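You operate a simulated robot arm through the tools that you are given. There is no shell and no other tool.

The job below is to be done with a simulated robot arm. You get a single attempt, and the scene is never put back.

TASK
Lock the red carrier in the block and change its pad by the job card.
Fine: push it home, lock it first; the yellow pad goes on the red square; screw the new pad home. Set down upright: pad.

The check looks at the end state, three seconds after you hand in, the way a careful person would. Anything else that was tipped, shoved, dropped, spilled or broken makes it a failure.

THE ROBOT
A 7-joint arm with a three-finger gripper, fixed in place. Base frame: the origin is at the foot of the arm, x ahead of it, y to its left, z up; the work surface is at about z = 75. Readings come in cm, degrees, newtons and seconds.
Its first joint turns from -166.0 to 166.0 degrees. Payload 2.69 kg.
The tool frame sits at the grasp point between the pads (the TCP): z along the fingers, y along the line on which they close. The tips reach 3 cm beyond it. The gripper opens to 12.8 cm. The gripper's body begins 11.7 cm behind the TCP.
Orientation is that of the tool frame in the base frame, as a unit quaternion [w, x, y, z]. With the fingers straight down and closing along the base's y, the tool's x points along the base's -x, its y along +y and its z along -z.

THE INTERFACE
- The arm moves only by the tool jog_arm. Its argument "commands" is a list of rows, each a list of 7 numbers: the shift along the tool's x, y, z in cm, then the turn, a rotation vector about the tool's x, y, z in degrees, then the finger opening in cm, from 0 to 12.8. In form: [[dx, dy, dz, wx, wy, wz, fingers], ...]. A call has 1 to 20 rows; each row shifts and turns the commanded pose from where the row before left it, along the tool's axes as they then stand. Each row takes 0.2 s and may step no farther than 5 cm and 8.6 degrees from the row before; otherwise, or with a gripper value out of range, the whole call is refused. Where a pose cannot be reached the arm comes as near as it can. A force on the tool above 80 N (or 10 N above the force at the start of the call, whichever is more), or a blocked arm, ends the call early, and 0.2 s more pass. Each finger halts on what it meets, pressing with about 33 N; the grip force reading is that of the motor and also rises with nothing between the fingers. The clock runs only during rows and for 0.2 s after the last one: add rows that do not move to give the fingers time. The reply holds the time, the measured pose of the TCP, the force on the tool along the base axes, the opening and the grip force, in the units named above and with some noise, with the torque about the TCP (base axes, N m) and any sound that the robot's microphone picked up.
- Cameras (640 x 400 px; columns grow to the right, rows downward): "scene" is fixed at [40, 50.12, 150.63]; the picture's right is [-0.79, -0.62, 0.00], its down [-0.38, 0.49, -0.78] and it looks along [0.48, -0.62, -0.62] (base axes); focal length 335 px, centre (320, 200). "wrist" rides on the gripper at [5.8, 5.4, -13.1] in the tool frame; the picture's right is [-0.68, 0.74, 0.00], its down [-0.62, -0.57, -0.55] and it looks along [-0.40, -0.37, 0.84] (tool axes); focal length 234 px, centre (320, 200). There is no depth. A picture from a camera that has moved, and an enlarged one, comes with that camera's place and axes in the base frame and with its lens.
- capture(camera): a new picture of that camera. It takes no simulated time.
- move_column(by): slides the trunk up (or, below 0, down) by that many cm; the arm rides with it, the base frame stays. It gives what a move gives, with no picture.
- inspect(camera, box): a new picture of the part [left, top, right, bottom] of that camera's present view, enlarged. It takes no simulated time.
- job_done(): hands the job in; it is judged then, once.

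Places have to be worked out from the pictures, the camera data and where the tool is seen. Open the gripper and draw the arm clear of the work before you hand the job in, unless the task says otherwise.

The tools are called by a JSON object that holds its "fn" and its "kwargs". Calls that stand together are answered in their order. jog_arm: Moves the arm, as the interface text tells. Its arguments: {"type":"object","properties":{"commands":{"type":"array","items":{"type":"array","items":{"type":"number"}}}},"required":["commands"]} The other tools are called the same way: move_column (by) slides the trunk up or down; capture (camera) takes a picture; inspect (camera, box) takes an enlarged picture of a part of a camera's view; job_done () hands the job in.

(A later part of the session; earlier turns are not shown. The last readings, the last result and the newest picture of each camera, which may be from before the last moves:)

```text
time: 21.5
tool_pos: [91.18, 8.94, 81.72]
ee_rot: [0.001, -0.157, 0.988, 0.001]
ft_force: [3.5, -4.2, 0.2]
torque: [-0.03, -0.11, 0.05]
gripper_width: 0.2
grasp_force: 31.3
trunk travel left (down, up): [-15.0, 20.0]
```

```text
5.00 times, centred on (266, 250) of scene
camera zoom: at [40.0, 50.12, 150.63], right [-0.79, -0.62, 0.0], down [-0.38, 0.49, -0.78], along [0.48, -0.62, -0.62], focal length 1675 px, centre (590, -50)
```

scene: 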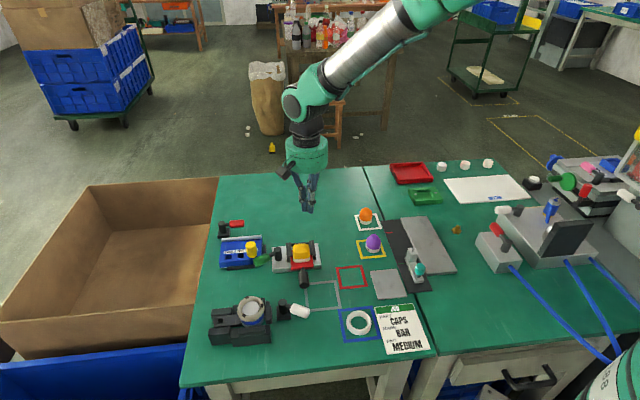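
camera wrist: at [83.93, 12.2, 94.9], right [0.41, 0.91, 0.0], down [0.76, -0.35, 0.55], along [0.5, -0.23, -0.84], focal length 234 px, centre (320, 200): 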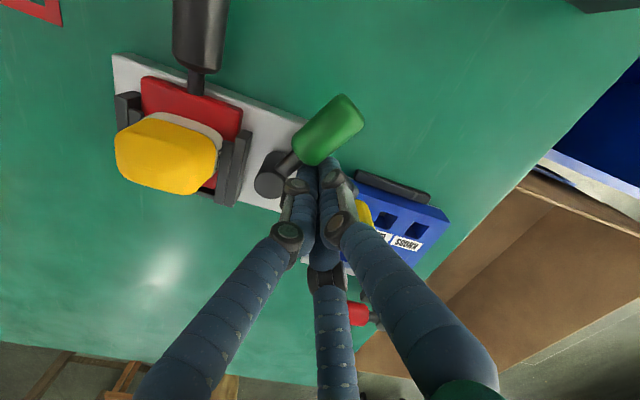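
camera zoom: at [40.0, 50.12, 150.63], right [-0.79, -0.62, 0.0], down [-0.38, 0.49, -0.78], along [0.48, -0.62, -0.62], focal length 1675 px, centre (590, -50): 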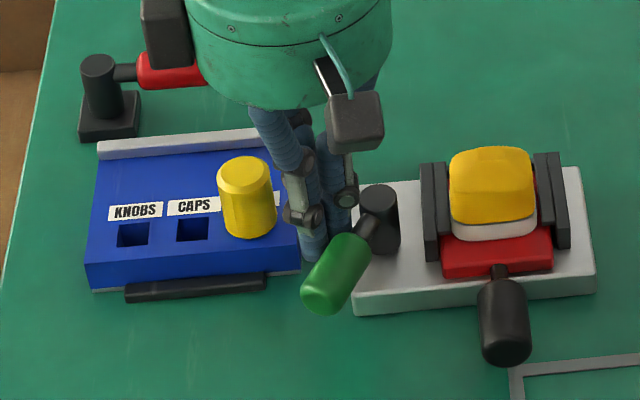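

The lever follows with only a few newtons, now at about 108°. I'll continue along the arc.

{"fn": "jog_arm", "kwargs": {"commands": [[0.41, 0.25, 0, 0, 0, -8, 0], [0.41, 0.25, 0, 0, 0, -8, 0], [0.41, 0.25, 0, 0, 0, -8, 0], [0.41, 0.25, 0, 0, 0, -8, 0]]}}

{"fn": "inspect", "kwargs": {"camera": "scene", "box": [226, 210, 306, 290]}}

```text
time: 22.5
tool_pos: [89.35, 9.03, 81.56]
ee_rot: [0.002, -0.424, 0.906, 0.0]
ft_force: [18.2, 20.1, -3.6]
torque: [0.4, -0.34, -0.05]
gripper_width: 0.6
grasp_force: 31.2
trunk travel left (down, up): [-15.0, 20.0]
```

```text
5.00 times, centred on (266, 250) of scene
camera zoom: at [40.0, 50.12, 150.63], right [-0.79, -0.62, 0.0], down [-0.38, 0.49, -0.78], along [0.48, -0.62, -0.62], focal length 1675 px, centre (590, -50)
```

zoom: 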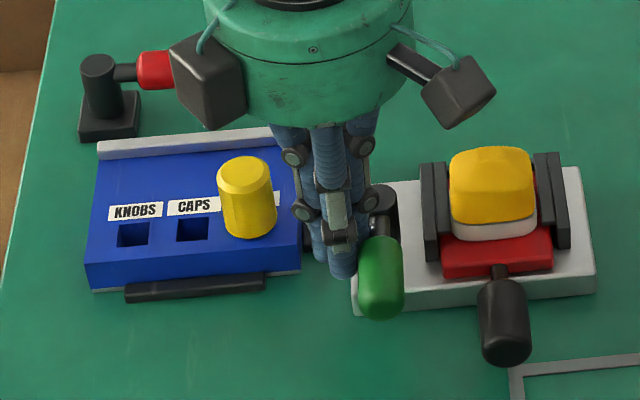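

Resistance has risen to about 27 N with the lever pointing straight out the front. I'll look closer before pushing on.

{"fn": "inspect", "kwargs": {"camera": "wrist", "box": [160, 40, 400, 190]}}

{"fn": "inspect", "kwargs": {"camera": "scene", "box": [280, 235, 328, 271]}}

```text
2.67 times, centred on (280, 115) of wrist
camera zoom: at [81.52, 8.07, 94.9], right [-0.13, 0.99, 0.0], down [0.83, 0.11, 0.55], along [0.55, 0.07, -0.83], focal length 624 px, centre (427, 427)
```

zoom: 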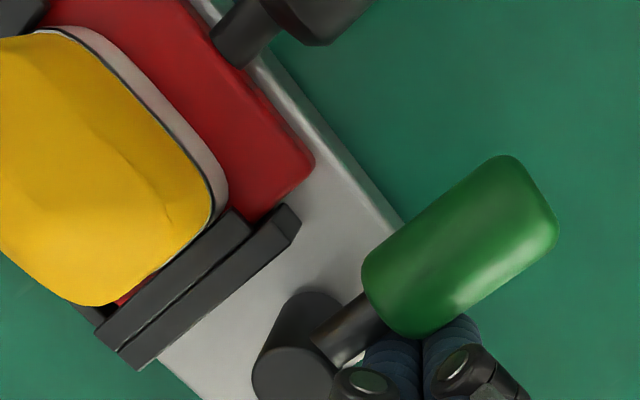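

```text
11.11 times, centred on (304, 253) of scene
camera zoom: at [40.0, 50.12, 150.63], right [-0.79, -0.62, 0.0], down [-0.38, 0.49, -0.78], along [0.48, -0.62, -0.62], focal length 3723 px, centre (498, -389)
```

zoom: 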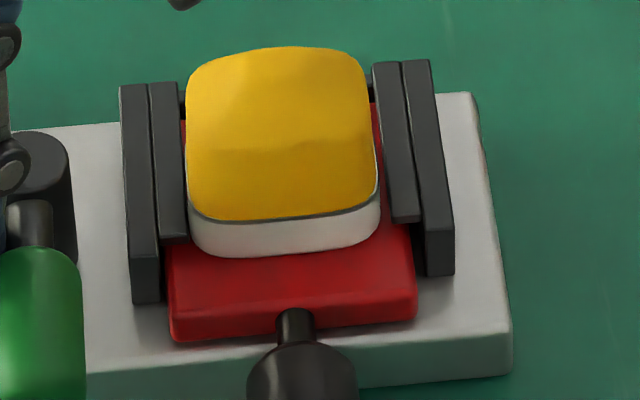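

I'll back off slightly, slide outward along the lever for better leverage (the space there is now free), and push again from the middle of the green handle.

{"fn": "jog_arm", "kwargs": {"commands": [[-0.8, 0, 0, 0, 0, 0, 0], [0, 1.4, 0, 0, 0, 3, 0], [0, 1.4, 0, 0, 0, 3, 0], [0, 0, 0, 0, 0, 0, 0]]}}

{"fn": "capture", "kwargs": {"camera": "wrist"}}

{"fn": "inspect", "kwargs": {"camera": "scene", "box": [236, 210, 316, 290]}}

```text
time: 23.2
tool_pos: [89.58, 9.3, 81.96]
ee_rot: [0.006, -0.399, 0.917, -0.004]
ft_force: [13.7, -12.6, -4.0]
torque: [-0.35, -0.14, 0.23]
gripper_width: 0.2
grasp_force: 31.4
trunk travel left (down, up): [-15.0, 20.0]
stopped in row 3: the force on the tool passed its limit at 99 N (the readings are from after the stop); the commanded pose is now the measured one
```

```text
taken
camera wrist: at [81.46, 8.76, 95.08], right [-0.08, 1.0, 0.0], down [0.83, 0.07, 0.56], along [0.56, 0.04, -0.83], focal length 234 px, centre (320, 200)
```

wrist: 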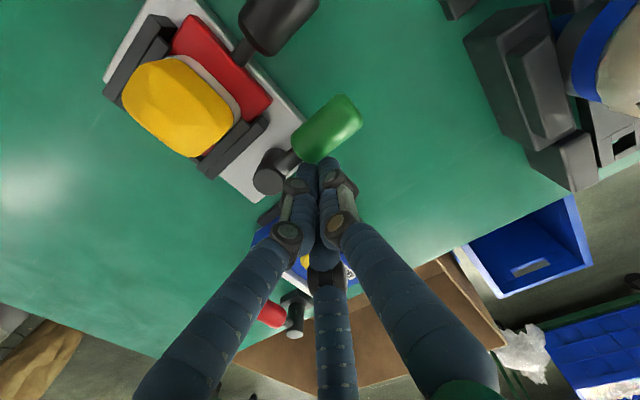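

```text
5.00 times, centred on (276, 250) of scene
camera zoom: at [40.0, 50.12, 150.63], right [-0.79, -0.62, 0.0], down [-0.38, 0.49, -0.78], along [0.48, -0.62, -0.62], focal length 1675 px, centre (540, -50)
```

zoom: 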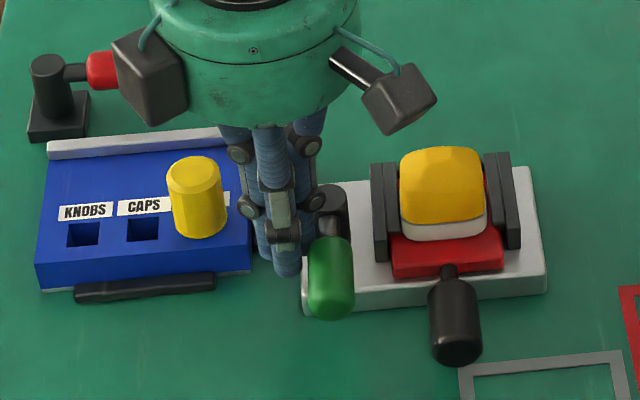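

The handle's inner end face blocked that slide. I'll lift over it, move outwards, and come down beside the middle of the green handle.

{"fn": "jog_arm", "kwargs": {"commands": [[-0.5, -0.3, 0, 0, 0, 0, 0], [0, 0, -2, 0, 0, 0, 0], [0, 0, -2, 0, 0, 0, 0], [-0.4, 2.6, 0, 0, 0, 0, 0], [0, 0, 0, 0, 0, 0, 0]]}}

{"fn": "inspect", "kwargs": {"camera": "wrist", "box": [220, 60, 420, 185]}}

{"fn": "inspect", "kwargs": {"camera": "scene", "box": [236, 210, 316, 290]}}

```text
time: 24.4
tool_pos: [88.22, 11.77, 85.98]
ee_rot: [0.006, -0.399, 0.917, -0.004]
ft_force: [0.0, 0.2, -0.3]
torque: [-0.04, -0.02, 0.0]
gripper_width: 0.22
grasp_force: 31.9
trunk travel left (down, up): [-15.0, 20.0]
```

```text
3.20 times, centred on (320, 122) of wrist
camera zoom: at [80.08, 11.29, 99.1], right [-0.08, 1.0, 0.0], down [0.83, 0.07, 0.56], along [0.56, 0.04, -0.83], focal length 749 px, centre (320, 448)
```

zoom: 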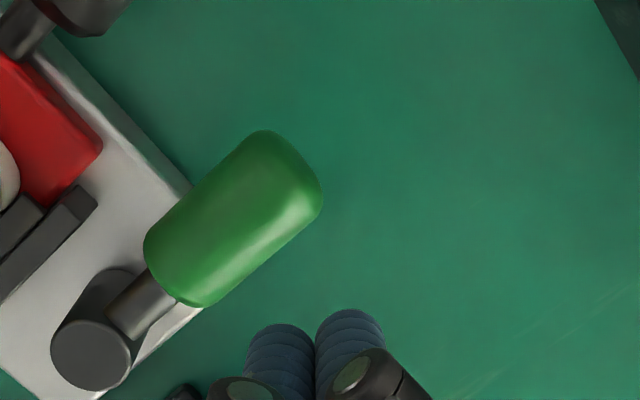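

```text
5.00 times, centred on (276, 250) of scene
camera zoom: at [40.0, 50.12, 150.63], right [-0.79, -0.62, 0.0], down [-0.38, 0.49, -0.78], along [0.48, -0.62, -0.62], focal length 1675 px, centre (540, -50)
```

zoom: 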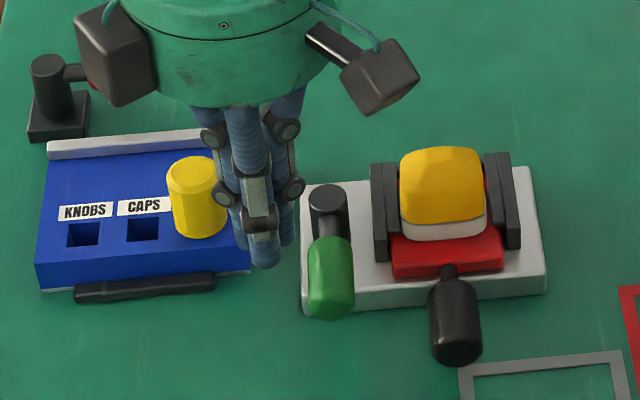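

Clear space beside the handle. I'll descend and push from here with small steps.

{"fn": "jog_arm", "kwargs": {"commands": [[0, 0, 2.2, 0, 0, 0, 0], [0, 0, 2.1, 0, 0, 0, 0], [0.3, 0, 0, 0, 0, 0, 0], [0.3, 0, 0, 0, 0, 0, 0]]}}

{"fn": "jog_arm", "kwargs": {"commands": [[0.3, 0, 0, 0, 0, 0, 0], [0.3, 0, 0, 0, 0, 0, 0]]}}

{"fn": "inspect", "kwargs": {"camera": "wrist", "box": [220, 60, 420, 185]}}

```text
time: 25.4
tool_pos: [88.02, 11.41, 81.61]
ee_rot: [0.007, -0.4, 0.916, -0.003]
ft_force: [11.7, 11.9, -2.7]
torque: [0.19, -0.24, 0.09]
gripper_width: 0.21
grasp_force: 31.4
trunk travel left (down, up): [-15.0, 20.0]
```

```text
time: 26.2
tool_pos: [88.01, 11.37, 81.98]
ee_rot: [0.011, -0.4, 0.916, -0.005]
ft_force: [9.0, 10.6, 1.9]
torque: [0.29, -0.01, 0.06]
gripper_width: 0.19
grasp_force: 31.8
trunk travel left (down, up): [-15.0, 20.0]
stopped in row 2: the force on the tool passed its limit at 82 N (the readings are from after the stop); the commanded pose is now the measured one
```

```text
3.20 times, centred on (320, 122) of wrist
camera zoom: at [79.76, 10.89, 95.07], right [-0.08, 1.0, 0.0], down [0.82, 0.07, 0.57], along [0.57, 0.04, -0.82], focal length 749 px, centre (320, 448)
```

zoom: 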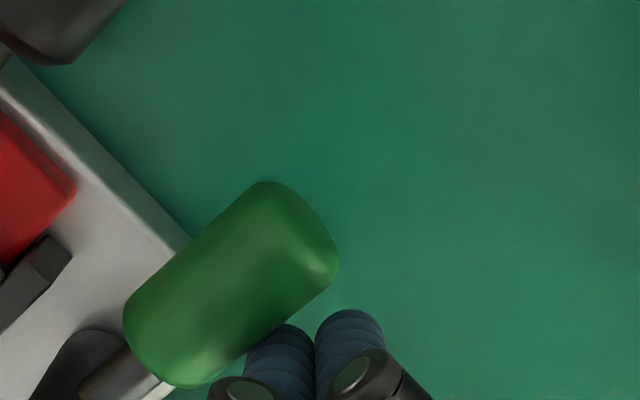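

A hard stop is reached with the lever pointing straight out the front. I'll back off and rise to see whether it stays there.

{"fn": "jog_arm", "kwargs": {"commands": [[-0.8, 0, 0, 0, 0, 0, 0], [0, 0, -3, 0, 0, 0, 0], [0, 0, -4, 0, 0, 0, 0], [0, 0, -4, 0, 0, 0, 0], [0, 0, 0, 0, 0, 0, 0]]}}

{"fn": "capture", "kwargs": {"camera": "wrist"}}

{"fn": "inspect", "kwargs": {"camera": "scene", "box": [250, 220, 330, 290]}}

```text
time: 27.4
tool_pos: [88.12, 11.89, 92.92]
ee_rot: [0.01, -0.4, 0.916, -0.004]
ft_force: [-0.4, 0.7, 0.2]
torque: [-0.01, -0.03, 0.03]
gripper_width: 0.19
grasp_force: 31.2
trunk travel left (down, up): [-15.0, 20.0]
```

```text
taken
camera wrist: at [79.92, 11.33, 106.08], right [-0.08, 1.0, 0.0], down [0.82, 0.07, 0.57], along [0.56, 0.04, -0.82], focal length 234 px, centre (320, 200)
```

wrist: 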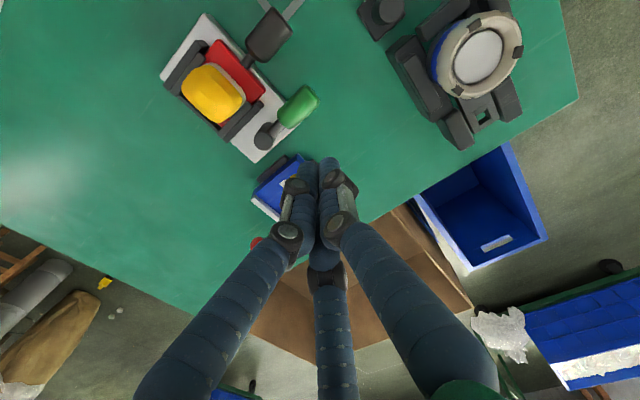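

```text
5.71 times, centred on (290, 255) of scene
camera zoom: at [40.0, 50.12, 150.63], right [-0.79, -0.62, 0.0], down [-0.38, 0.49, -0.78], along [0.48, -0.62, -0.62], focal length 1915 px, centre (491, -114)
```

zoom: 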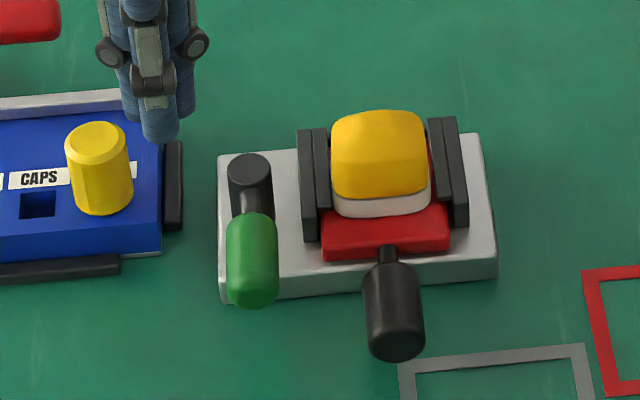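

The lever stays at its stop, pointing out the front. Next I'll check that the carrier really is held by gripping its handle and tugging lightly. First I'll level the tool, turn it to straddle the handle, and move above it.

{"fn": "jog_arm", "kwargs": {"commands": [[0, 0, 0, -0.9, 0.84, 0, 0], [0, 0, 0, 0, 0, 8.36, 0], [0, 0, 0, 0, 0, 8.36, 0], [0, 0, 0, 0, 0, 8.36, 0], [0, 0, 0, 0, 0, 8.36, 0], [0, 0, 0, 0, 0, 8.36, 0], [0, 0, 0, 0, 0, 8.36, 0], [0, 0, 0, 0, 0, 8.36, 0], [0, 0, 0, 0, 0, 8.36, 0], [0, 0, 0, 0, 0, 8.36, 0], [0, 0, 0, 0, 0, 8.36, 0], [0, 0, 0, 0, 0, 8.36, 0], [0.68, -4.78, 0, 0, 0, 0, 6], [0.68, -4.78, 0, 0, 0, 0, 6], [0, 0, 0, 0, 0, 0, 6], [0, 0, 0, 0, 0, 0, 6]]}}

{"fn": "capture", "kwargs": {"camera": "wrist"}}

{"fn": "inspect", "kwargs": {"camera": "scene", "box": [250, 220, 330, 290]}}

```text
time: 30.8
tool_pos: [80.44, 6.03, 92.89]
ee_rot: [0.0, 0.381, 0.925, 0.0]
ft_force: [0.7, -0.2, -0.2]
torque: [0.01, 0.02, 0.01]
gripper_width: 5.98
grasp_force: 0.0
trunk travel left (down, up): [-15.0, 20.0]
```

```text
taken
camera wrist: at [80.02, 13.95, 106.07], right [1.0, 0.05, 0.0], down [0.04, -0.84, 0.55], along [0.02, -0.55, -0.84], focal length 234 px, centre (320, 200)
```

wrist: 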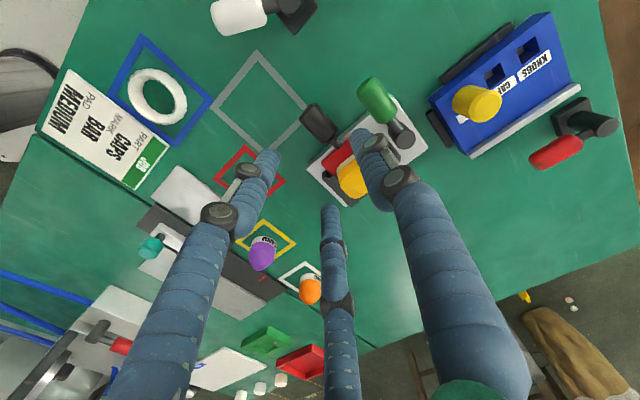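

```text
5.71 times, centred on (290, 255) of scene
camera zoom: at [40.0, 50.12, 150.63], right [-0.79, -0.62, 0.0], down [-0.38, 0.49, -0.78], along [0.48, -0.62, -0.62], focal length 1915 px, centre (491, -114)
```

zoom: 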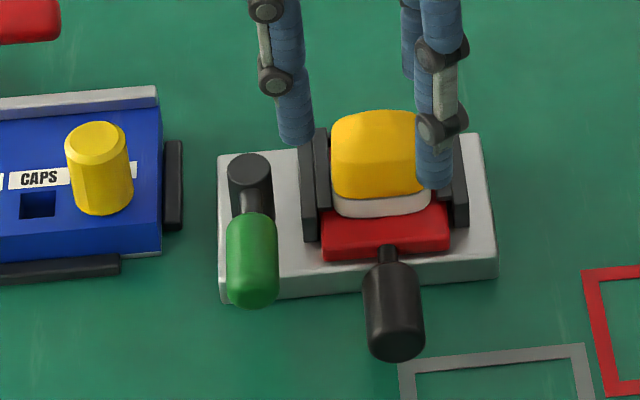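

The handle is centred under the gripper. I'll shift 0.9 cm outwards to stay clear of the block front, then descend and close on the handle.

{"fn": "jog_arm", "kwargs": {"commands": [[0.9, 0, 0, 0, 0, 0, 6], [0, 0, 4, 0, 0, 0, 6], [0, 0, 4, 0, 0, 0, 6], [0, 0, 3, 0, 0, 0, 6], [0, 0, 2.6, 0, 0, 0, 6], [0, 0, 0, 0, 0, 0, 6]]}}

{"fn": "capture", "kwargs": {"camera": "wrist"}}

{"fn": "inspect", "kwargs": {"camera": "scene", "box": [250, 220, 330, 290]}}

```text
time: 32.2
tool_pos: [79.89, 6.66, 79.77]
ee_rot: [0.004, 0.382, 0.924, 0.002]
ft_force: [-15.6, -6.5, 56.3]
torque: [-2.69, -0.54, -0.66]
gripper_width: 6.92
grasp_force: 6.1
trunk travel left (down, up): [-15.0, 20.0]
```

```text
taken
camera wrist: at [79.37, 14.6, 93.1], right [1.0, 0.05, 0.01], down [0.03, -0.84, 0.55], along [0.03, -0.55, -0.84], focal length 234 px, centre (320, 200)
```

wrist: 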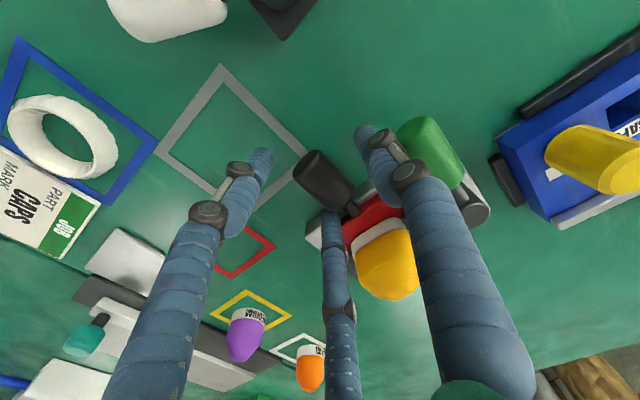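

```text
5.71 times, centred on (290, 255) of scene
camera zoom: at [40.0, 50.12, 150.63], right [-0.79, -0.62, 0.0], down [-0.38, 0.49, -0.78], along [0.48, -0.62, -0.62], focal length 1915 px, centre (491, -114)
```

zoom: 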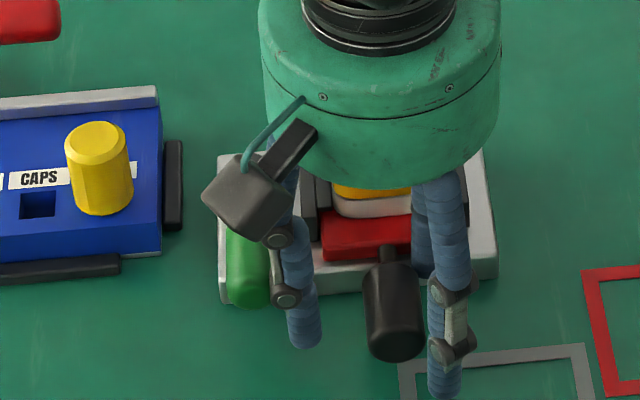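

Important finding: the tips touched the block top (56 N up), and the torque places that contact about 4.8 cm off-axis, exactly where the third finger is. So the hand is physically three-fingered, with ~1.8 cm thick fingers at +y and ±120°. I'll lift off and re-plan the grip with that in mind.

{"fn": "jog_arm", "kwargs": {"commands": [[0, 0, -2, 0, 0, 0, 6], [0, 0, -4, 0, 0, 0, 6], [0, 0, -4, 0, 0, 0, 6], [0, 0, -3, 0, 0, 0, 6], [0, 0, 0, 0, 0, 0, 6]]}}

{"fn": "inspect", "kwargs": {"camera": "scene", "box": [250, 220, 330, 290]}}

```text
time: 33.4
tool_pos: [79.82, 6.65, 92.32]
ee_rot: [0.0, 0.381, 0.924, 0.0]
ft_force: [0.1, -0.1, -0.1]
torque: [0.07, -0.03, -0.01]
gripper_width: 6.02
grasp_force: 0.0
trunk travel left (down, up): [-15.0, 20.0]
```

```text
5.71 times, centred on (290, 255) of scene
camera zoom: at [40.0, 50.12, 150.63], right [-0.79, -0.62, 0.0], down [-0.38, 0.49, -0.78], along [0.48, -0.62, -0.62], focal length 1915 px, centre (491, -114)
```

zoom: 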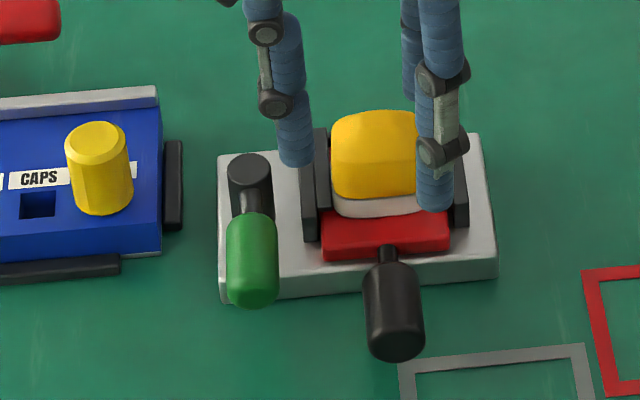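

Nothing was displaced. I'll turn so the lone finger points outwards past the handle's end and the other two straddle it, then take a look before descending.

{"fn": "jog_arm", "kwargs": {"commands": [[0, 0, 0, 0, 0, -8.2, 6], [0, 0, 0, 0, 0, -8.2, 6], [0, 0, 0, 0, 0, -8.2, 6], [0, 0, 0, 0, 0, -8.2, 6], [0, 0, 0, 0, 0, -8.2, 6], [0, 0, 0, 0, 0, -8.2, 6], [0, 0, 0, 0, 0, -8.2, 6], [0, 0, 0, 0, 0, -8.2, 6], [0, 0, 0, 0, 0, -8.2, 6], [0, 0, 0, 0, 0, -8.2, 6], [0, 0, 0, 0, 0, -8.2, 6], [0.06, 0.39, 4, 0, 0, 0, 6], [0, 0, 0, 0, 0, 0, 6]]}}

{"fn": "capture", "kwargs": {"camera": "wrist"}}

{"fn": "inspect", "kwargs": {"camera": "scene", "box": [250, 220, 330, 290]}}

```text
time: 36.2
tool_pos: [79.51, 6.87, 88.12]
ee_rot: [-0.001, -0.387, 0.922, 0.0]
ft_force: [0.9, 0.7, -0.6]
torque: [0.0, 0.01, 0.02]
gripper_width: 6.0
grasp_force: 0.0
trunk travel left (down, up): [-15.0, 20.0]
```

```text
taken
camera wrist: at [71.53, 6.56, 101.55], right [-0.05, 1.0, 0.0], down [0.84, 0.04, 0.55], along [0.55, 0.03, -0.84], focal length 234 px, centre (320, 200)
```

wrist: 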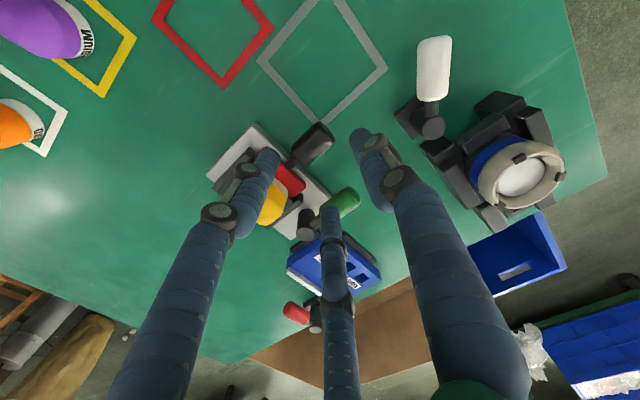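

```text
5.71 times, centred on (290, 255) of scene
camera zoom: at [40.0, 50.12, 150.63], right [-0.79, -0.62, 0.0], down [-0.38, 0.49, -0.78], along [0.48, -0.62, -0.62], focal length 1915 px, centre (491, -114)
```

zoom: 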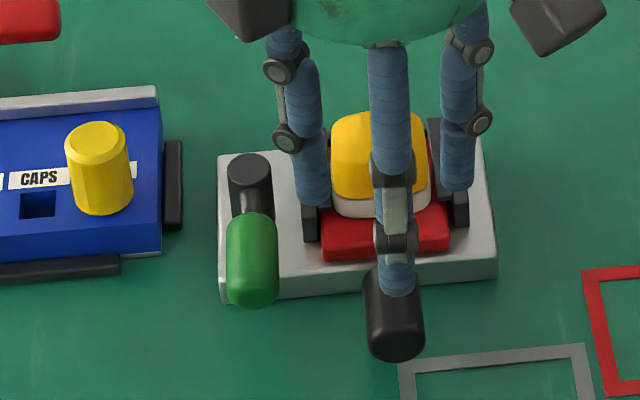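

The outer finger will land just beyond the handle's end and the other two beside it, clear of the lever and block. I'll descend carefully.

{"fn": "jog_arm", "kwargs": {"commands": [[0, 0, 3, 0, 0, 0, 6], [0, 0, 3, 0, 0, 0, 6], [0, 0, 2, 0, 0, 0, 6], [0, 0, 1, 0, 0, 0, 6], [0, 0, 0, 0, 0, 0, 6]]}}

{"fn": "inspect", "kwargs": {"camera": "scene", "box": [250, 220, 330, 290]}}

{"fn": "capture", "kwargs": {"camera": "wrist"}}

```text
time: 37.4
tool_pos: [79.57, 6.96, 79.34]
ee_rot: [0.001, -0.386, 0.923, 0.0]
ft_force: [-0.4, -0.2, -0.1]
torque: [-0.03, -0.02, -0.03]
gripper_width: 5.99
grasp_force: 0.1
trunk travel left (down, up): [-15.0, 20.0]
```

```text
5.71 times, centred on (290, 255) of scene
camera zoom: at [40.0, 50.12, 150.63], right [-0.79, -0.62, 0.0], down [-0.38, 0.49, -0.78], along [0.48, -0.62, -0.62], focal length 1915 px, centre (491, -114)
```

zoom: 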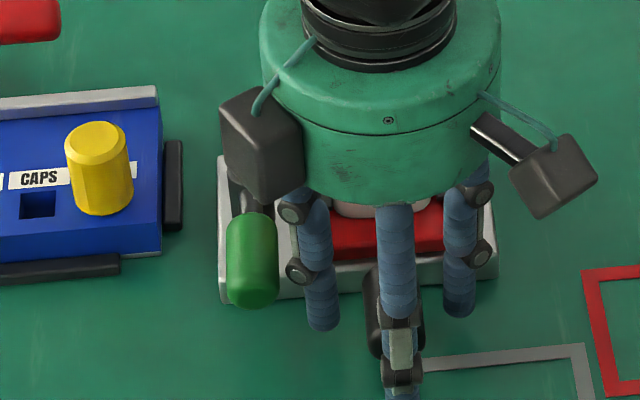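

```text
taken
camera wrist: at [71.53, 6.56, 92.56], right [-0.05, 1.0, 0.0], down [0.83, 0.04, 0.55], along [0.55, 0.03, -0.84], focal length 234 px, centre (320, 200)
```

wrist: 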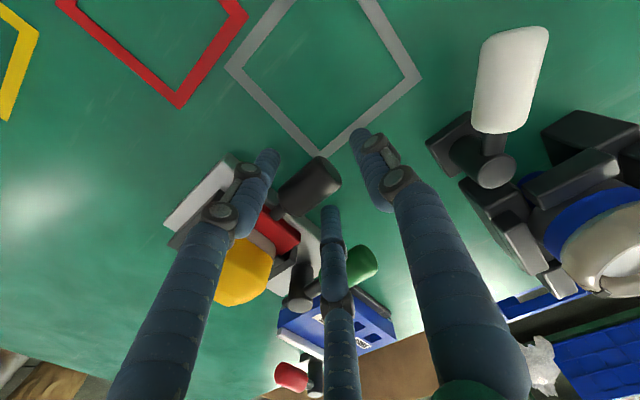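

Clean descent with no contact, and the fingers straddle the handle. I'll close on it now.

{"fn": "jog_arm", "kwargs": {"commands": [[0, 0, 0, 0, 0, 0, 3.5], [0, 0, 0, 0, 0, 0, 2.0], [0, 0, 0, 0, 0, 0, 2.0], [0, 0, 0, 0, 0, 0, 2.0]]}}

{"fn": "capture", "kwargs": {"camera": "wrist"}}

{"fn": "inspect", "kwargs": {"camera": "scene", "box": [250, 220, 330, 290]}}

```text
time: 38.4
tool_pos: [79.5, 6.89, 79.37]
ee_rot: [0.0, -0.386, 0.922, 0.001]
ft_force: [0.7, -5.2, -0.8]
torque: [-0.09, -0.03, -0.04]
gripper_width: 3.32
grasp_force: 10.0
trunk travel left (down, up): [-15.0, 20.0]
```

```text
taken
camera wrist: at [71.53, 6.53, 92.56], right [-0.05, 1.0, 0.0], down [0.83, 0.04, 0.55], along [0.55, 0.03, -0.84], focal length 234 px, centre (320, 200)
```

wrist: 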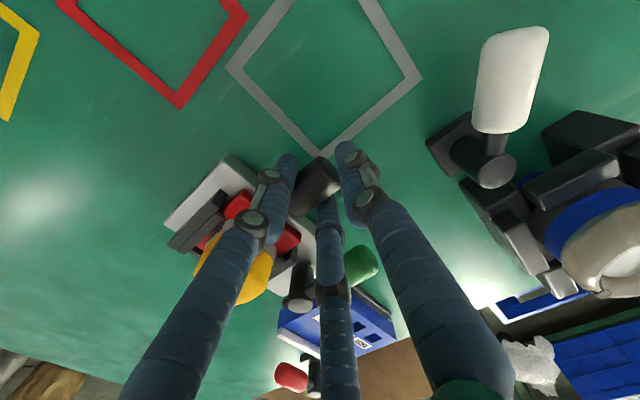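

```text
5.71 times, centred on (290, 255) of scene
camera zoom: at [40.0, 50.12, 150.63], right [-0.79, -0.62, 0.0], down [-0.38, 0.49, -0.78], along [0.48, -0.62, -0.62], focal length 1915 px, centre (491, -114)
```

zoom: 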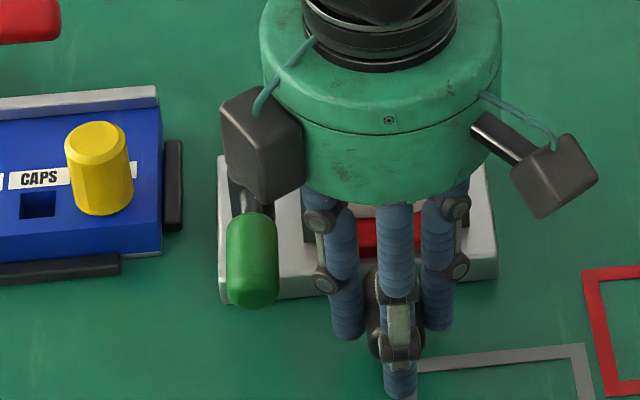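

The handle is held (width 3.3). I'll tug outward lightly by 0.4 cm to see whether the carrier is locked.

{"fn": "jog_arm", "kwargs": {"commands": [[0, 0, 0, 0, 0, 0, 0.5], [0, 0.2, 0, 0, 0, 0, 0.5], [0, 0.2, 0, 0, 0, 0, 0.5], [0, 0, 0, 0, 0, 0, 0.5]]}}

{"fn": "capture", "kwargs": {"camera": "wrist"}}

{"fn": "inspect", "kwargs": {"camera": "scene", "box": [250, 220, 330, 290]}}

```text
time: 39.4
tool_pos: [79.36, 7.03, 79.36]
ee_rot: [0.0, -0.387, 0.922, 0.0]
ft_force: [5.7, -18.4, 0.6]
torque: [-0.34, -0.12, -0.07]
gripper_width: 3.29
grasp_force: 20.9
trunk travel left (down, up): [-15.0, 20.0]
```

```text
taken
camera wrist: at [71.28, 6.77, 92.58], right [-0.05, 1.0, 0.0], down [0.83, 0.04, 0.55], along [0.55, 0.03, -0.84], focal length 234 px, centre (320, 200)
```

wrist: 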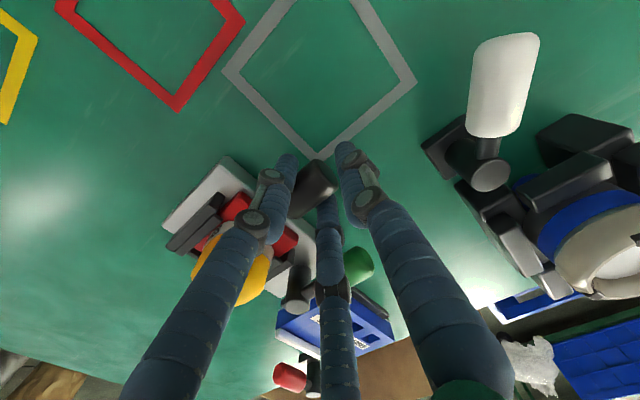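

```text
5.71 times, centred on (290, 255) of scene
camera zoom: at [40.0, 50.12, 150.63], right [-0.79, -0.62, 0.0], down [-0.38, 0.49, -0.78], along [0.48, -0.62, -0.62], focal length 1915 px, centre (491, -114)
```

zoom: 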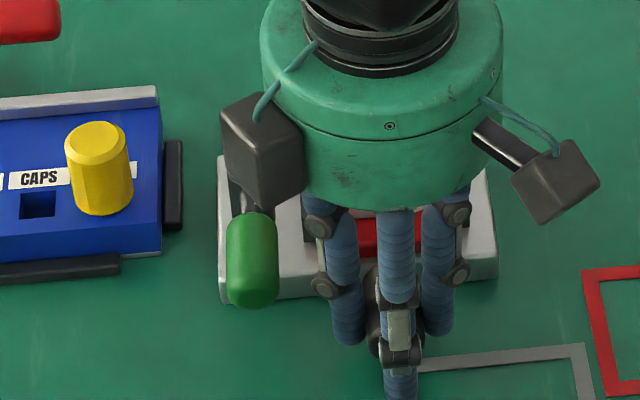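

Force rises to about 19 N with almost no movement. I'll pull a little more to be sure.

{"fn": "jog_arm", "kwargs": {"commands": [[0, 0.2, 0, 0, 0, 0, 0], [0, 0.2, 0, 0, 0, 0, 0], [0, 0, 0, 0, 0, 0, 0]]}}

{"fn": "inspect", "kwargs": {"camera": "wrist", "box": [150, 130, 390, 300]}}

{"fn": "inspect", "kwargs": {"camera": "scene", "box": [250, 220, 330, 290]}}

```text
time: 40.2
tool_pos: [79.05, 7.4, 79.32]
ee_rot: [0.001, -0.386, 0.923, 0.001]
ft_force: [11.5, -25.9, -1.7]
torque: [-0.43, -0.24, -0.06]
gripper_width: 3.26
grasp_force: 33.0
trunk travel left (down, up): [-15.0, 20.0]
```

```text
2.35 times, centred on (270, 215) of wrist
camera zoom: at [71.03, 7.01, 92.55], right [-0.05, 1.0, 0.0], down [0.83, 0.04, 0.55], along [0.55, 0.03, -0.84], focal length 551 px, centre (438, 165)
```

zoom: 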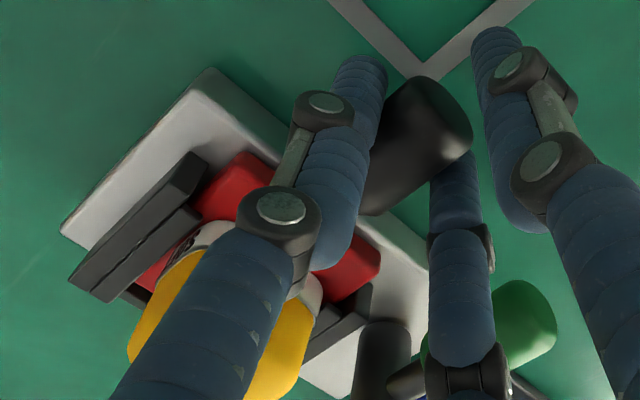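

```text
5.71 times, centred on (290, 255) of scene
camera zoom: at [40.0, 50.12, 150.63], right [-0.79, -0.62, 0.0], down [-0.38, 0.49, -0.78], along [0.48, -0.62, -0.62], focal length 1915 px, centre (491, -114)
```

zoom: 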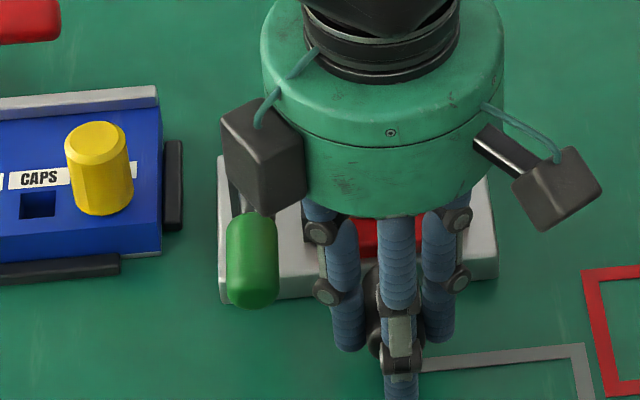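

The fingers are slipping along the handle at about 28 N while the carrier seems to stay put. I'll release, rise and compare with the earlier view.

{"fn": "jog_arm", "kwargs": {"commands": [[0, 0, 0, 0, 0, 0, 6], [0, 0, 0, 0, 0, 0, 6], [0, 0, -4, 0, 0, 0, 6], [0, 0, -5, 0, 0, 0, 6], [0, 0, -5, 0, 0, 0, 6], [0, 0, 0, 0, 0, 0, 6]]}}

{"fn": "inspect", "kwargs": {"camera": "scene", "box": [250, 220, 330, 290]}}

{"fn": "capture", "kwargs": {"camera": "wrist"}}

```text
time: 41.6
tool_pos: [78.93, 7.48, 93.26]
ee_rot: [0.0, -0.386, 0.923, 0.0]
ft_force: [-0.7, 0.2, 0.0]
torque: [0.03, -0.04, 0.05]
gripper_width: 5.99
grasp_force: 0.1
trunk travel left (down, up): [-15.0, 20.0]
```

```text
5.71 times, centred on (290, 255) of scene
camera zoom: at [40.0, 50.12, 150.63], right [-0.79, -0.62, 0.0], down [-0.38, 0.49, -0.78], along [0.48, -0.62, -0.62], focal length 1915 px, centre (491, -114)
```

zoom: 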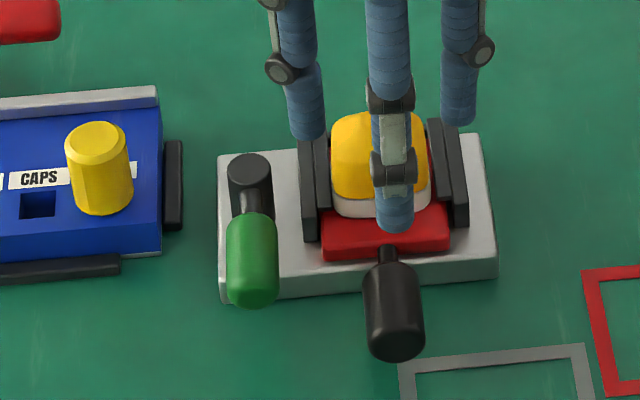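

```text
taken
camera wrist: at [70.93, 7.13, 106.55], right [-0.05, 1.0, 0.0], down [0.83, 0.04, 0.55], along [0.55, 0.03, -0.84], focal length 234 px, centre (320, 200)
```

wrist: 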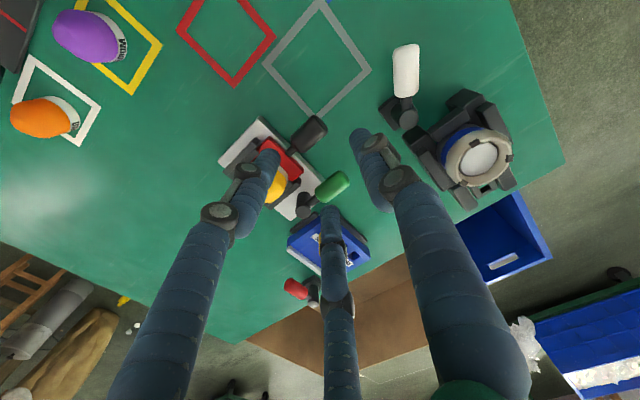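

The carrier did not budge under a 28 N pull (it slid freely before), so it's home and locked. Now the pad: I'll open to 7 cm and centre above it at about (85.2, 1.0).

{"fn": "jog_arm", "kwargs": {"commands": [[0.05, -4.5, 0, 0, 0, 0, 7], [0.06, -4.48, 0, 0, 0, 0, 7], [0, 0, 0, 0, 0, 0, 7]]}}

{"fn": "capture", "kwargs": {"camera": "wrist"}}

{"fn": "inspect", "kwargs": {"camera": "wrist", "box": [220, 100, 420, 240]}}

{"fn": "inspect", "kwargs": {"camera": "scene", "box": [250, 200, 330, 270]}}

```text
time: 42.4
tool_pos: [85.41, 1.0, 93.12]
ee_rot: [0.0, -0.386, 0.922, 0.001]
ft_force: [0.5, -0.8, -0.6]
torque: [0.09, 0.0, 0.01]
gripper_width: 7.01
grasp_force: 0.1
trunk travel left (down, up): [-15.0, 20.0]
```

```text
taken
camera wrist: at [77.44, 0.62, 106.41], right [-0.05, 1.0, 0.0], down [0.84, 0.04, 0.55], along [0.55, 0.03, -0.84], focal length 234 px, centre (320, 200)
```

wrist: 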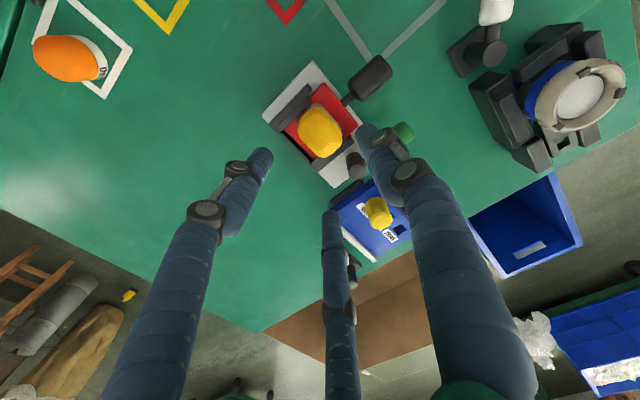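

```text
2.86 times, centred on (320, 170) of wrist
camera zoom: at [77.44, 0.62, 106.41], right [-0.05, 1.0, 0.0], down [0.84, 0.04, 0.55], along [0.55, 0.03, -0.84], focal length 669 px, centre (320, 286)
```

zoom: 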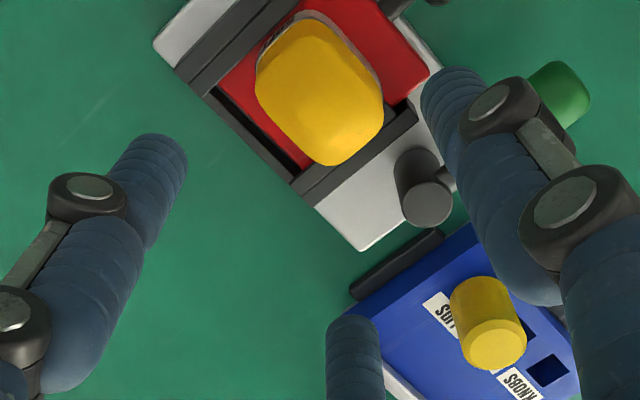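

```text
5.71 times, centred on (290, 235) of scene
camera zoom: at [40.0, 50.12, 150.63], right [-0.79, -0.62, 0.0], down [-0.38, 0.49, -0.78], along [0.48, -0.62, -0.62], focal length 1915 px, centre (491, 0)
```

zoom: 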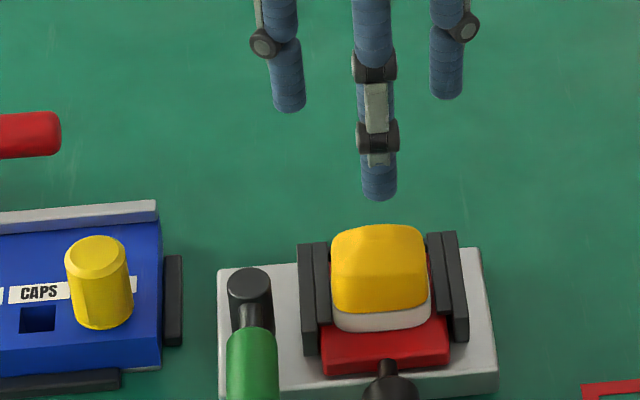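

The pad is centred under the hand at about (85.4, 1.05). I also see a dark line between the red plate and the back bar, so I'll zoom in there to make sure the carrier is truly home.

{"fn": "inspect", "kwargs": {"camera": "wrist", "box": [260, 90, 372, 190]}}

{"fn": "inspect", "kwargs": {"camera": "scene", "box": [282, 232, 330, 262]}}

```text
4.00 times, centred on (316, 140) of wrist
camera zoom: at [77.44, 0.62, 106.41], right [-0.05, 1.0, 0.0], down [0.84, 0.04, 0.55], along [0.55, 0.03, -0.84], focal length 937 px, centre (336, 440)
```

zoom: 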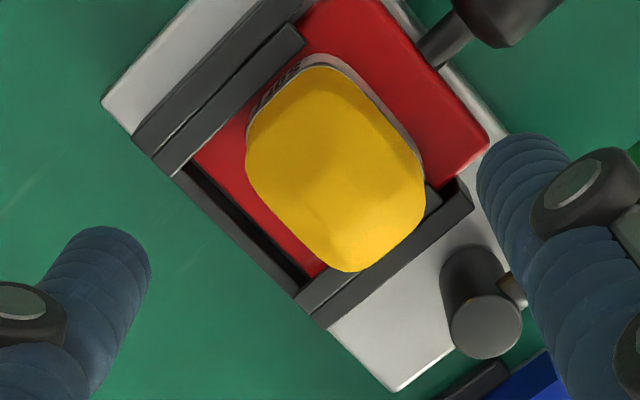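

```text
13.33 times, centred on (306, 247) of scene
camera zoom: at [40.0, 50.12, 150.63], right [-0.79, -0.62, 0.0], down [-0.38, 0.49, -0.78], along [0.48, -0.62, -0.62], focal length 4468 px, centre (507, -427)
```

zoom: 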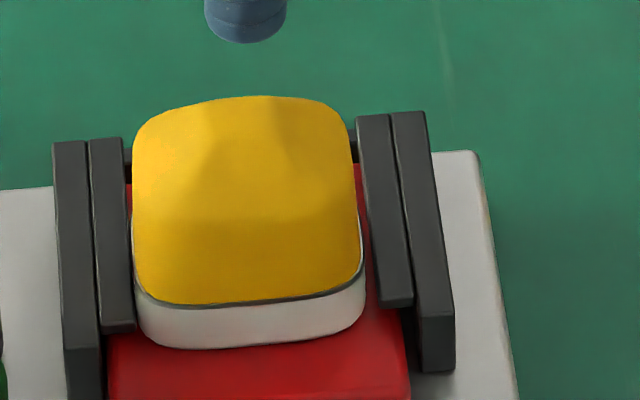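

The black strip is just the inner face of the back bar; red meets it, so the carrier is home. To get a long counter-clockwise stroke for unscrewing, I'll turn the hand clockwise first, up here in free air.

{"fn": "jog_arm", "kwargs": {"commands": [[0, 0, 0, 0, 0, 8.5, 7], [0, 0, 0, 0, 0, 8.5, 7], [0, 0, 0, 0, 0, 8.5, 7], [0, 0, 0, 0, 0, 8.5, 7], [0, 0, 0, 0, 0, 8.5, 7], [0, 0, 0, 0, 0, 8.5, 7], [0, 0, 0, 0, 0, 8.5, 7], [0, 0, 0, 0, 0, 8.5, 7], [0, 0, 0, 0, 0, 8.5, 7], [0, 0, 0, 0, 0, 8.5, 7], [0, 0, 0, 0, 0, 8.5, 7], [0, 0, 0, 0, 0, 8.5, 7], [0, 0, 0, 0, 0, 8.5, 7], [0, 0, 0, 0, 0, 8.5, 7], [0, 0, 0, 0, 0, 8.5, 7], [0, 0, 0, 0, 0, 8.5, 7], [0, 0, 0, 0, 0, 8.5, 7], [0, 0, 0, 0, 0, 8.5, 7], [0, 0, 0, 0, 0, 8.5, 7], [0, 0, 0, 0, 0, 8.5, 7]]}}

```text
time: 46.6
tool_pos: [85.22, 1.05, 93.1]
ee_rot: [-0.001, 0.886, 0.463, 0.0]
ft_force: [0.2, -0.8, -0.2]
torque: [-0.02, 0.01, 0.02]
gripper_width: 7.01
grasp_force: 0.1
trunk travel left (down, up): [-15.0, 20.0]
```

That worked (θ ≈ −35°). I'll continue clockwise to find how far the wrist can go.

{"fn": "jog_arm", "kwargs": {"commands": [[0, 0, 0, 0, 0, 8.35, 7], [0, 0, 0, 0, 0, 8.35, 7], [0, 0, 0, 0, 0, 8.35, 7], [0, 0, 0, 0, 0, 8.35, 7], [0, 0, 0, 0, 0, 8.35, 7], [0, 0, 0, 0, 0, 8.35, 7], [0, 0, 0, 0, 0, 8.35, 7], [0, 0, 0, 0, 0, 8.35, 7], [0, 0, 0, 0, 0, 8.35, 7], [0, 0, 0, 0, 0, 8.35, 7], [0, 0, 0, 0, 0, 8.35, 7], [0, 0, 0, 0, 0, 8.35, 7], [0, 0, 0, 0, 0, 0, 7]]}}

{"fn": "capture", "kwargs": {"camera": "scene"}}

{"fn": "capture", "kwargs": {"camera": "wrist"}}

```text
time: 49.4
tool_pos: [85.6, -0.18, 93.66]
ee_rot: [-0.017, 0.999, 0.04, 0.002]
ft_force: [-0.3, -0.7, -0.7]
torque: [-0.01, -0.01, 0.02]
gripper_width: 6.99
grasp_force: 0.0
out of reach, approached as far as the arm can: row 7, 8, 9, 10, 11, 12
trunk travel left (down, up): [-15.0, 20.0]
```

```text
taken
```

scene: 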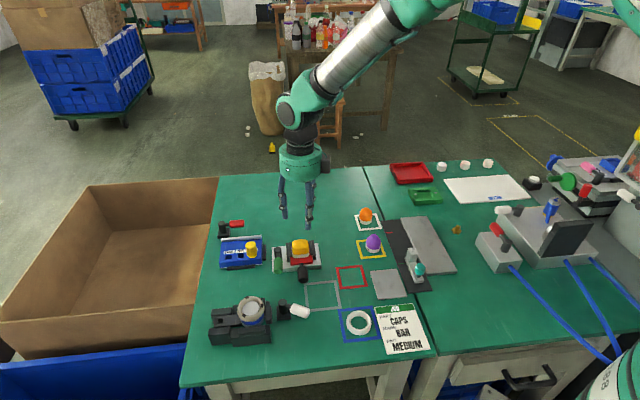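

```text
taken
camera wrist: at [91.71, -5.44, 106.68], right [-0.61, -0.79, -0.03], down [-0.66, 0.49, 0.56], along [-0.43, 0.36, -0.83], focal length 234 px, centre (320, 200)
```

wrist: 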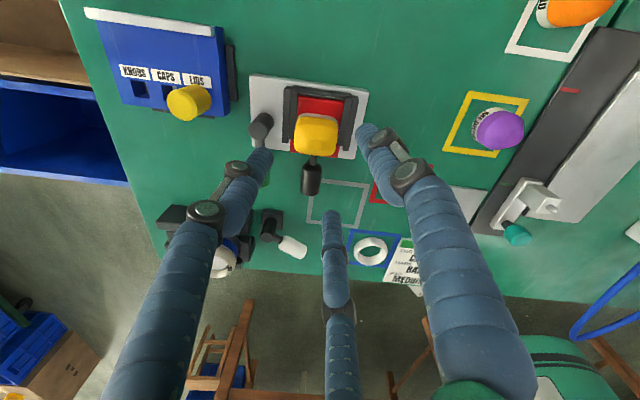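

The clockwise limit is near θ ≈ −85°. I'll come back to θ = −45°, where the lone finger faces a flat of the pad, leaving about 270° of counter-clockwise stroke.

{"fn": "jog_arm", "kwargs": {"commands": [[0, 0, 0, 0, 0, -8.2, 7], [0, 0, 0, 0, 0, -8.2, 7], [0, 0, 0, 0, 0, -8.2, 7], [0, 0, 0, 0, 0, -8.2, 7], [0, 0, 0, 0, 0, -8.2, 7], [0, 0, 0, 0, 0, -8.2, 7], [0, 0, 0, 0, 0, -8.2, 7], [0, 0, 0, 0, 0, -8.2, 7], [0, 0, 0, 0, 0, -8.2, 7], [0, 0, 0, 0, 0, -8.2, 7], [0, 0, 0, 0, 0, -8.0, 7], [0, 0, 0, 0, 0, 0, 7]]}}

{"fn": "capture", "kwargs": {"camera": "wrist"}}

{"fn": "inspect", "kwargs": {"camera": "wrist", "box": [220, 80, 420, 220]}}

```text
time: 52.0
tool_pos: [85.58, -0.12, 93.55]
ee_rot: [-0.01, 0.677, 0.736, 0.014]
ft_force: [0.6, -0.7, -0.5]
torque: [0.01, 0.01, -0.01]
gripper_width: 7.01
grasp_force: 0.1
trunk travel left (down, up): [-15.0, 20.0]
```

```text
taken
camera wrist: at [90.28, 5.7, 107.06], right [0.79, -0.61, -0.02], down [-0.51, -0.68, 0.52], along [-0.33, -0.4, -0.85], focal length 234 px, centre (320, 200)
```

wrist: 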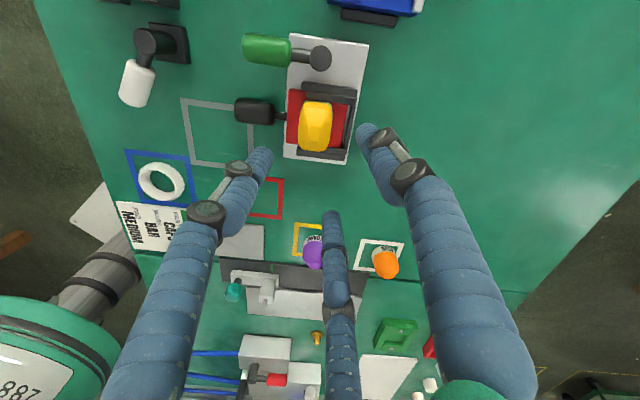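

```text
2.86 times, centred on (320, 150) of wrist
camera zoom: at [90.28, 5.7, 107.06], right [0.79, -0.61, -0.02], down [-0.51, -0.68, 0.52], along [-0.33, -0.4, -0.85], focal length 669 px, centre (320, 343)
```

zoom: 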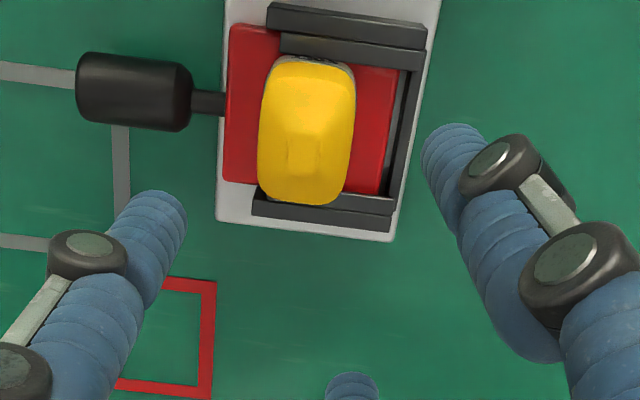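

At the limit the pose was clamped, so I'm now at θ ≈ 5° with a ~2° tilt. The pad looks like a rounded rectangle (about 4.8 × 3.9 cm), best pinched with the lone finger facing −u (θ = 45°). I'll level the tool, turn to 45° and re-centre on the pad.

{"fn": "jog_arm", "kwargs": {"commands": [[0, 0, 0, 0.4, -1.92, 0, 7], [0, 0, 0, 0, 0, -8.04, 7], [0, 0, 0, 0, 0, -8.04, 7], [0, 0, 0, 0, 0, -8.04, 7], [0, 0, 0, 0, 0, -8.04, 7], [0, 0, 0, 0, 0, -8.04, 7], [0.92, 0.735, 0, 0, 0, 0, 7], [0, 0, 0, 0, 0, 0, 7]]}}

{"fn": "capture", "kwargs": {"camera": "wrist"}}

{"fn": "inspect", "kwargs": {"camera": "wrist", "box": [220, 80, 420, 220]}}

```text
time: 53.8
tool_pos: [85.32, 1.05, 93.5]
ee_rot: [0.0, 0.383, 0.924, 0.0]
ft_force: [-0.1, -0.3, -0.4]
torque: [-0.02, 0.03, 0.01]
gripper_width: 6.99
grasp_force: 0.1
trunk travel left (down, up): [-15.0, 20.0]
```

```text
taken
camera wrist: at [85.0, 9.03, 106.83], right [1.0, 0.04, 0.0], down [0.04, -0.84, 0.55], along [0.02, -0.55, -0.84], focal length 234 px, centre (320, 200)
```

wrist: 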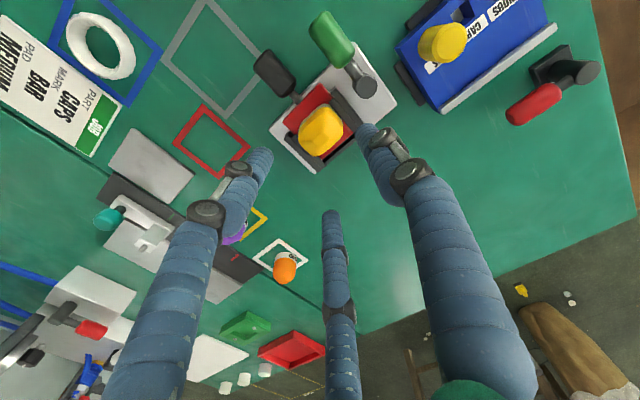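

```text
2.86 times, centred on (320, 150) of wrist
camera zoom: at [85.0, 9.03, 106.83], right [1.0, 0.04, 0.0], down [0.04, -0.84, 0.55], along [0.02, -0.55, -0.84], focal length 669 px, centre (320, 343)
```

zoom: 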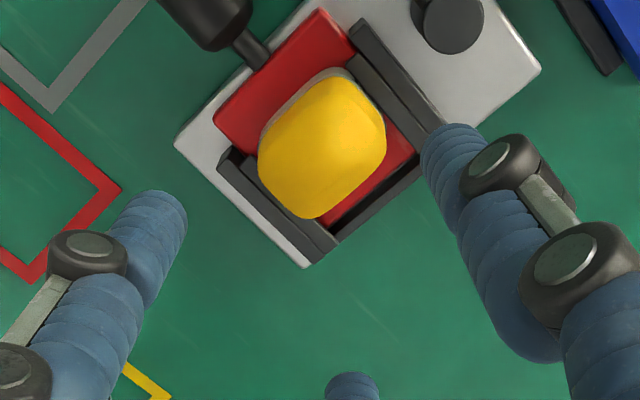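

The pad's centre comes out at (85.45, 1.03), matching the TCP. I'll descend to TCP z ≈ 81.6 (tips ≈ 78.6, just above the rails).

{"fn": "jog_arm", "kwargs": {"commands": [[-0.07, 0.07, 4, 0, 0, 0, 7], [0, 0, 4, 0, 0, 0, 7], [0, 0, 2.5, 0, 0, 0, 7], [0, 0, 1, 0, 0, 0, 7], [0, 0, 0.4, 0, 0, 0, 7], [0, 0, 0, 0, 0, 0, 7]]}}

{"fn": "capture", "kwargs": {"camera": "wrist"}}

{"fn": "inspect", "kwargs": {"camera": "scene", "box": [262, 210, 342, 280]}}

```text
time: 55.2
tool_pos: [85.46, 1.01, 81.76]
ee_rot: [0.0, 0.383, 0.924, 0.0]
ft_force: [-0.9, -0.1, 4.2]
torque: [-0.22, -0.04, 0.03]
gripper_width: 7.04
grasp_force: 0.3
trunk travel left (down, up): [-15.0, 20.0]
```

```text
taken
camera wrist: at [85.07, 8.93, 95.02], right [1.0, 0.04, 0.0], down [0.03, -0.84, 0.55], along [0.02, -0.55, -0.84], focal length 234 px, centre (320, 200)
```

wrist: 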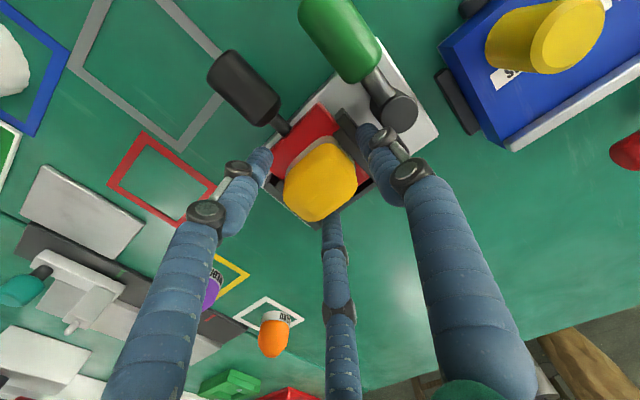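

```text
5.71 times, centred on (302, 245) of scene
camera zoom: at [40.0, 50.12, 150.63], right [-0.79, -0.62, 0.0], down [-0.38, 0.49, -0.78], along [0.48, -0.62, -0.62], focal length 1915 px, centre (423, -57)
```

zoom: 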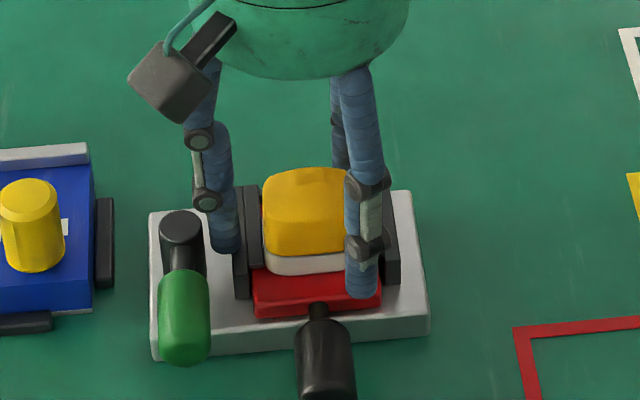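

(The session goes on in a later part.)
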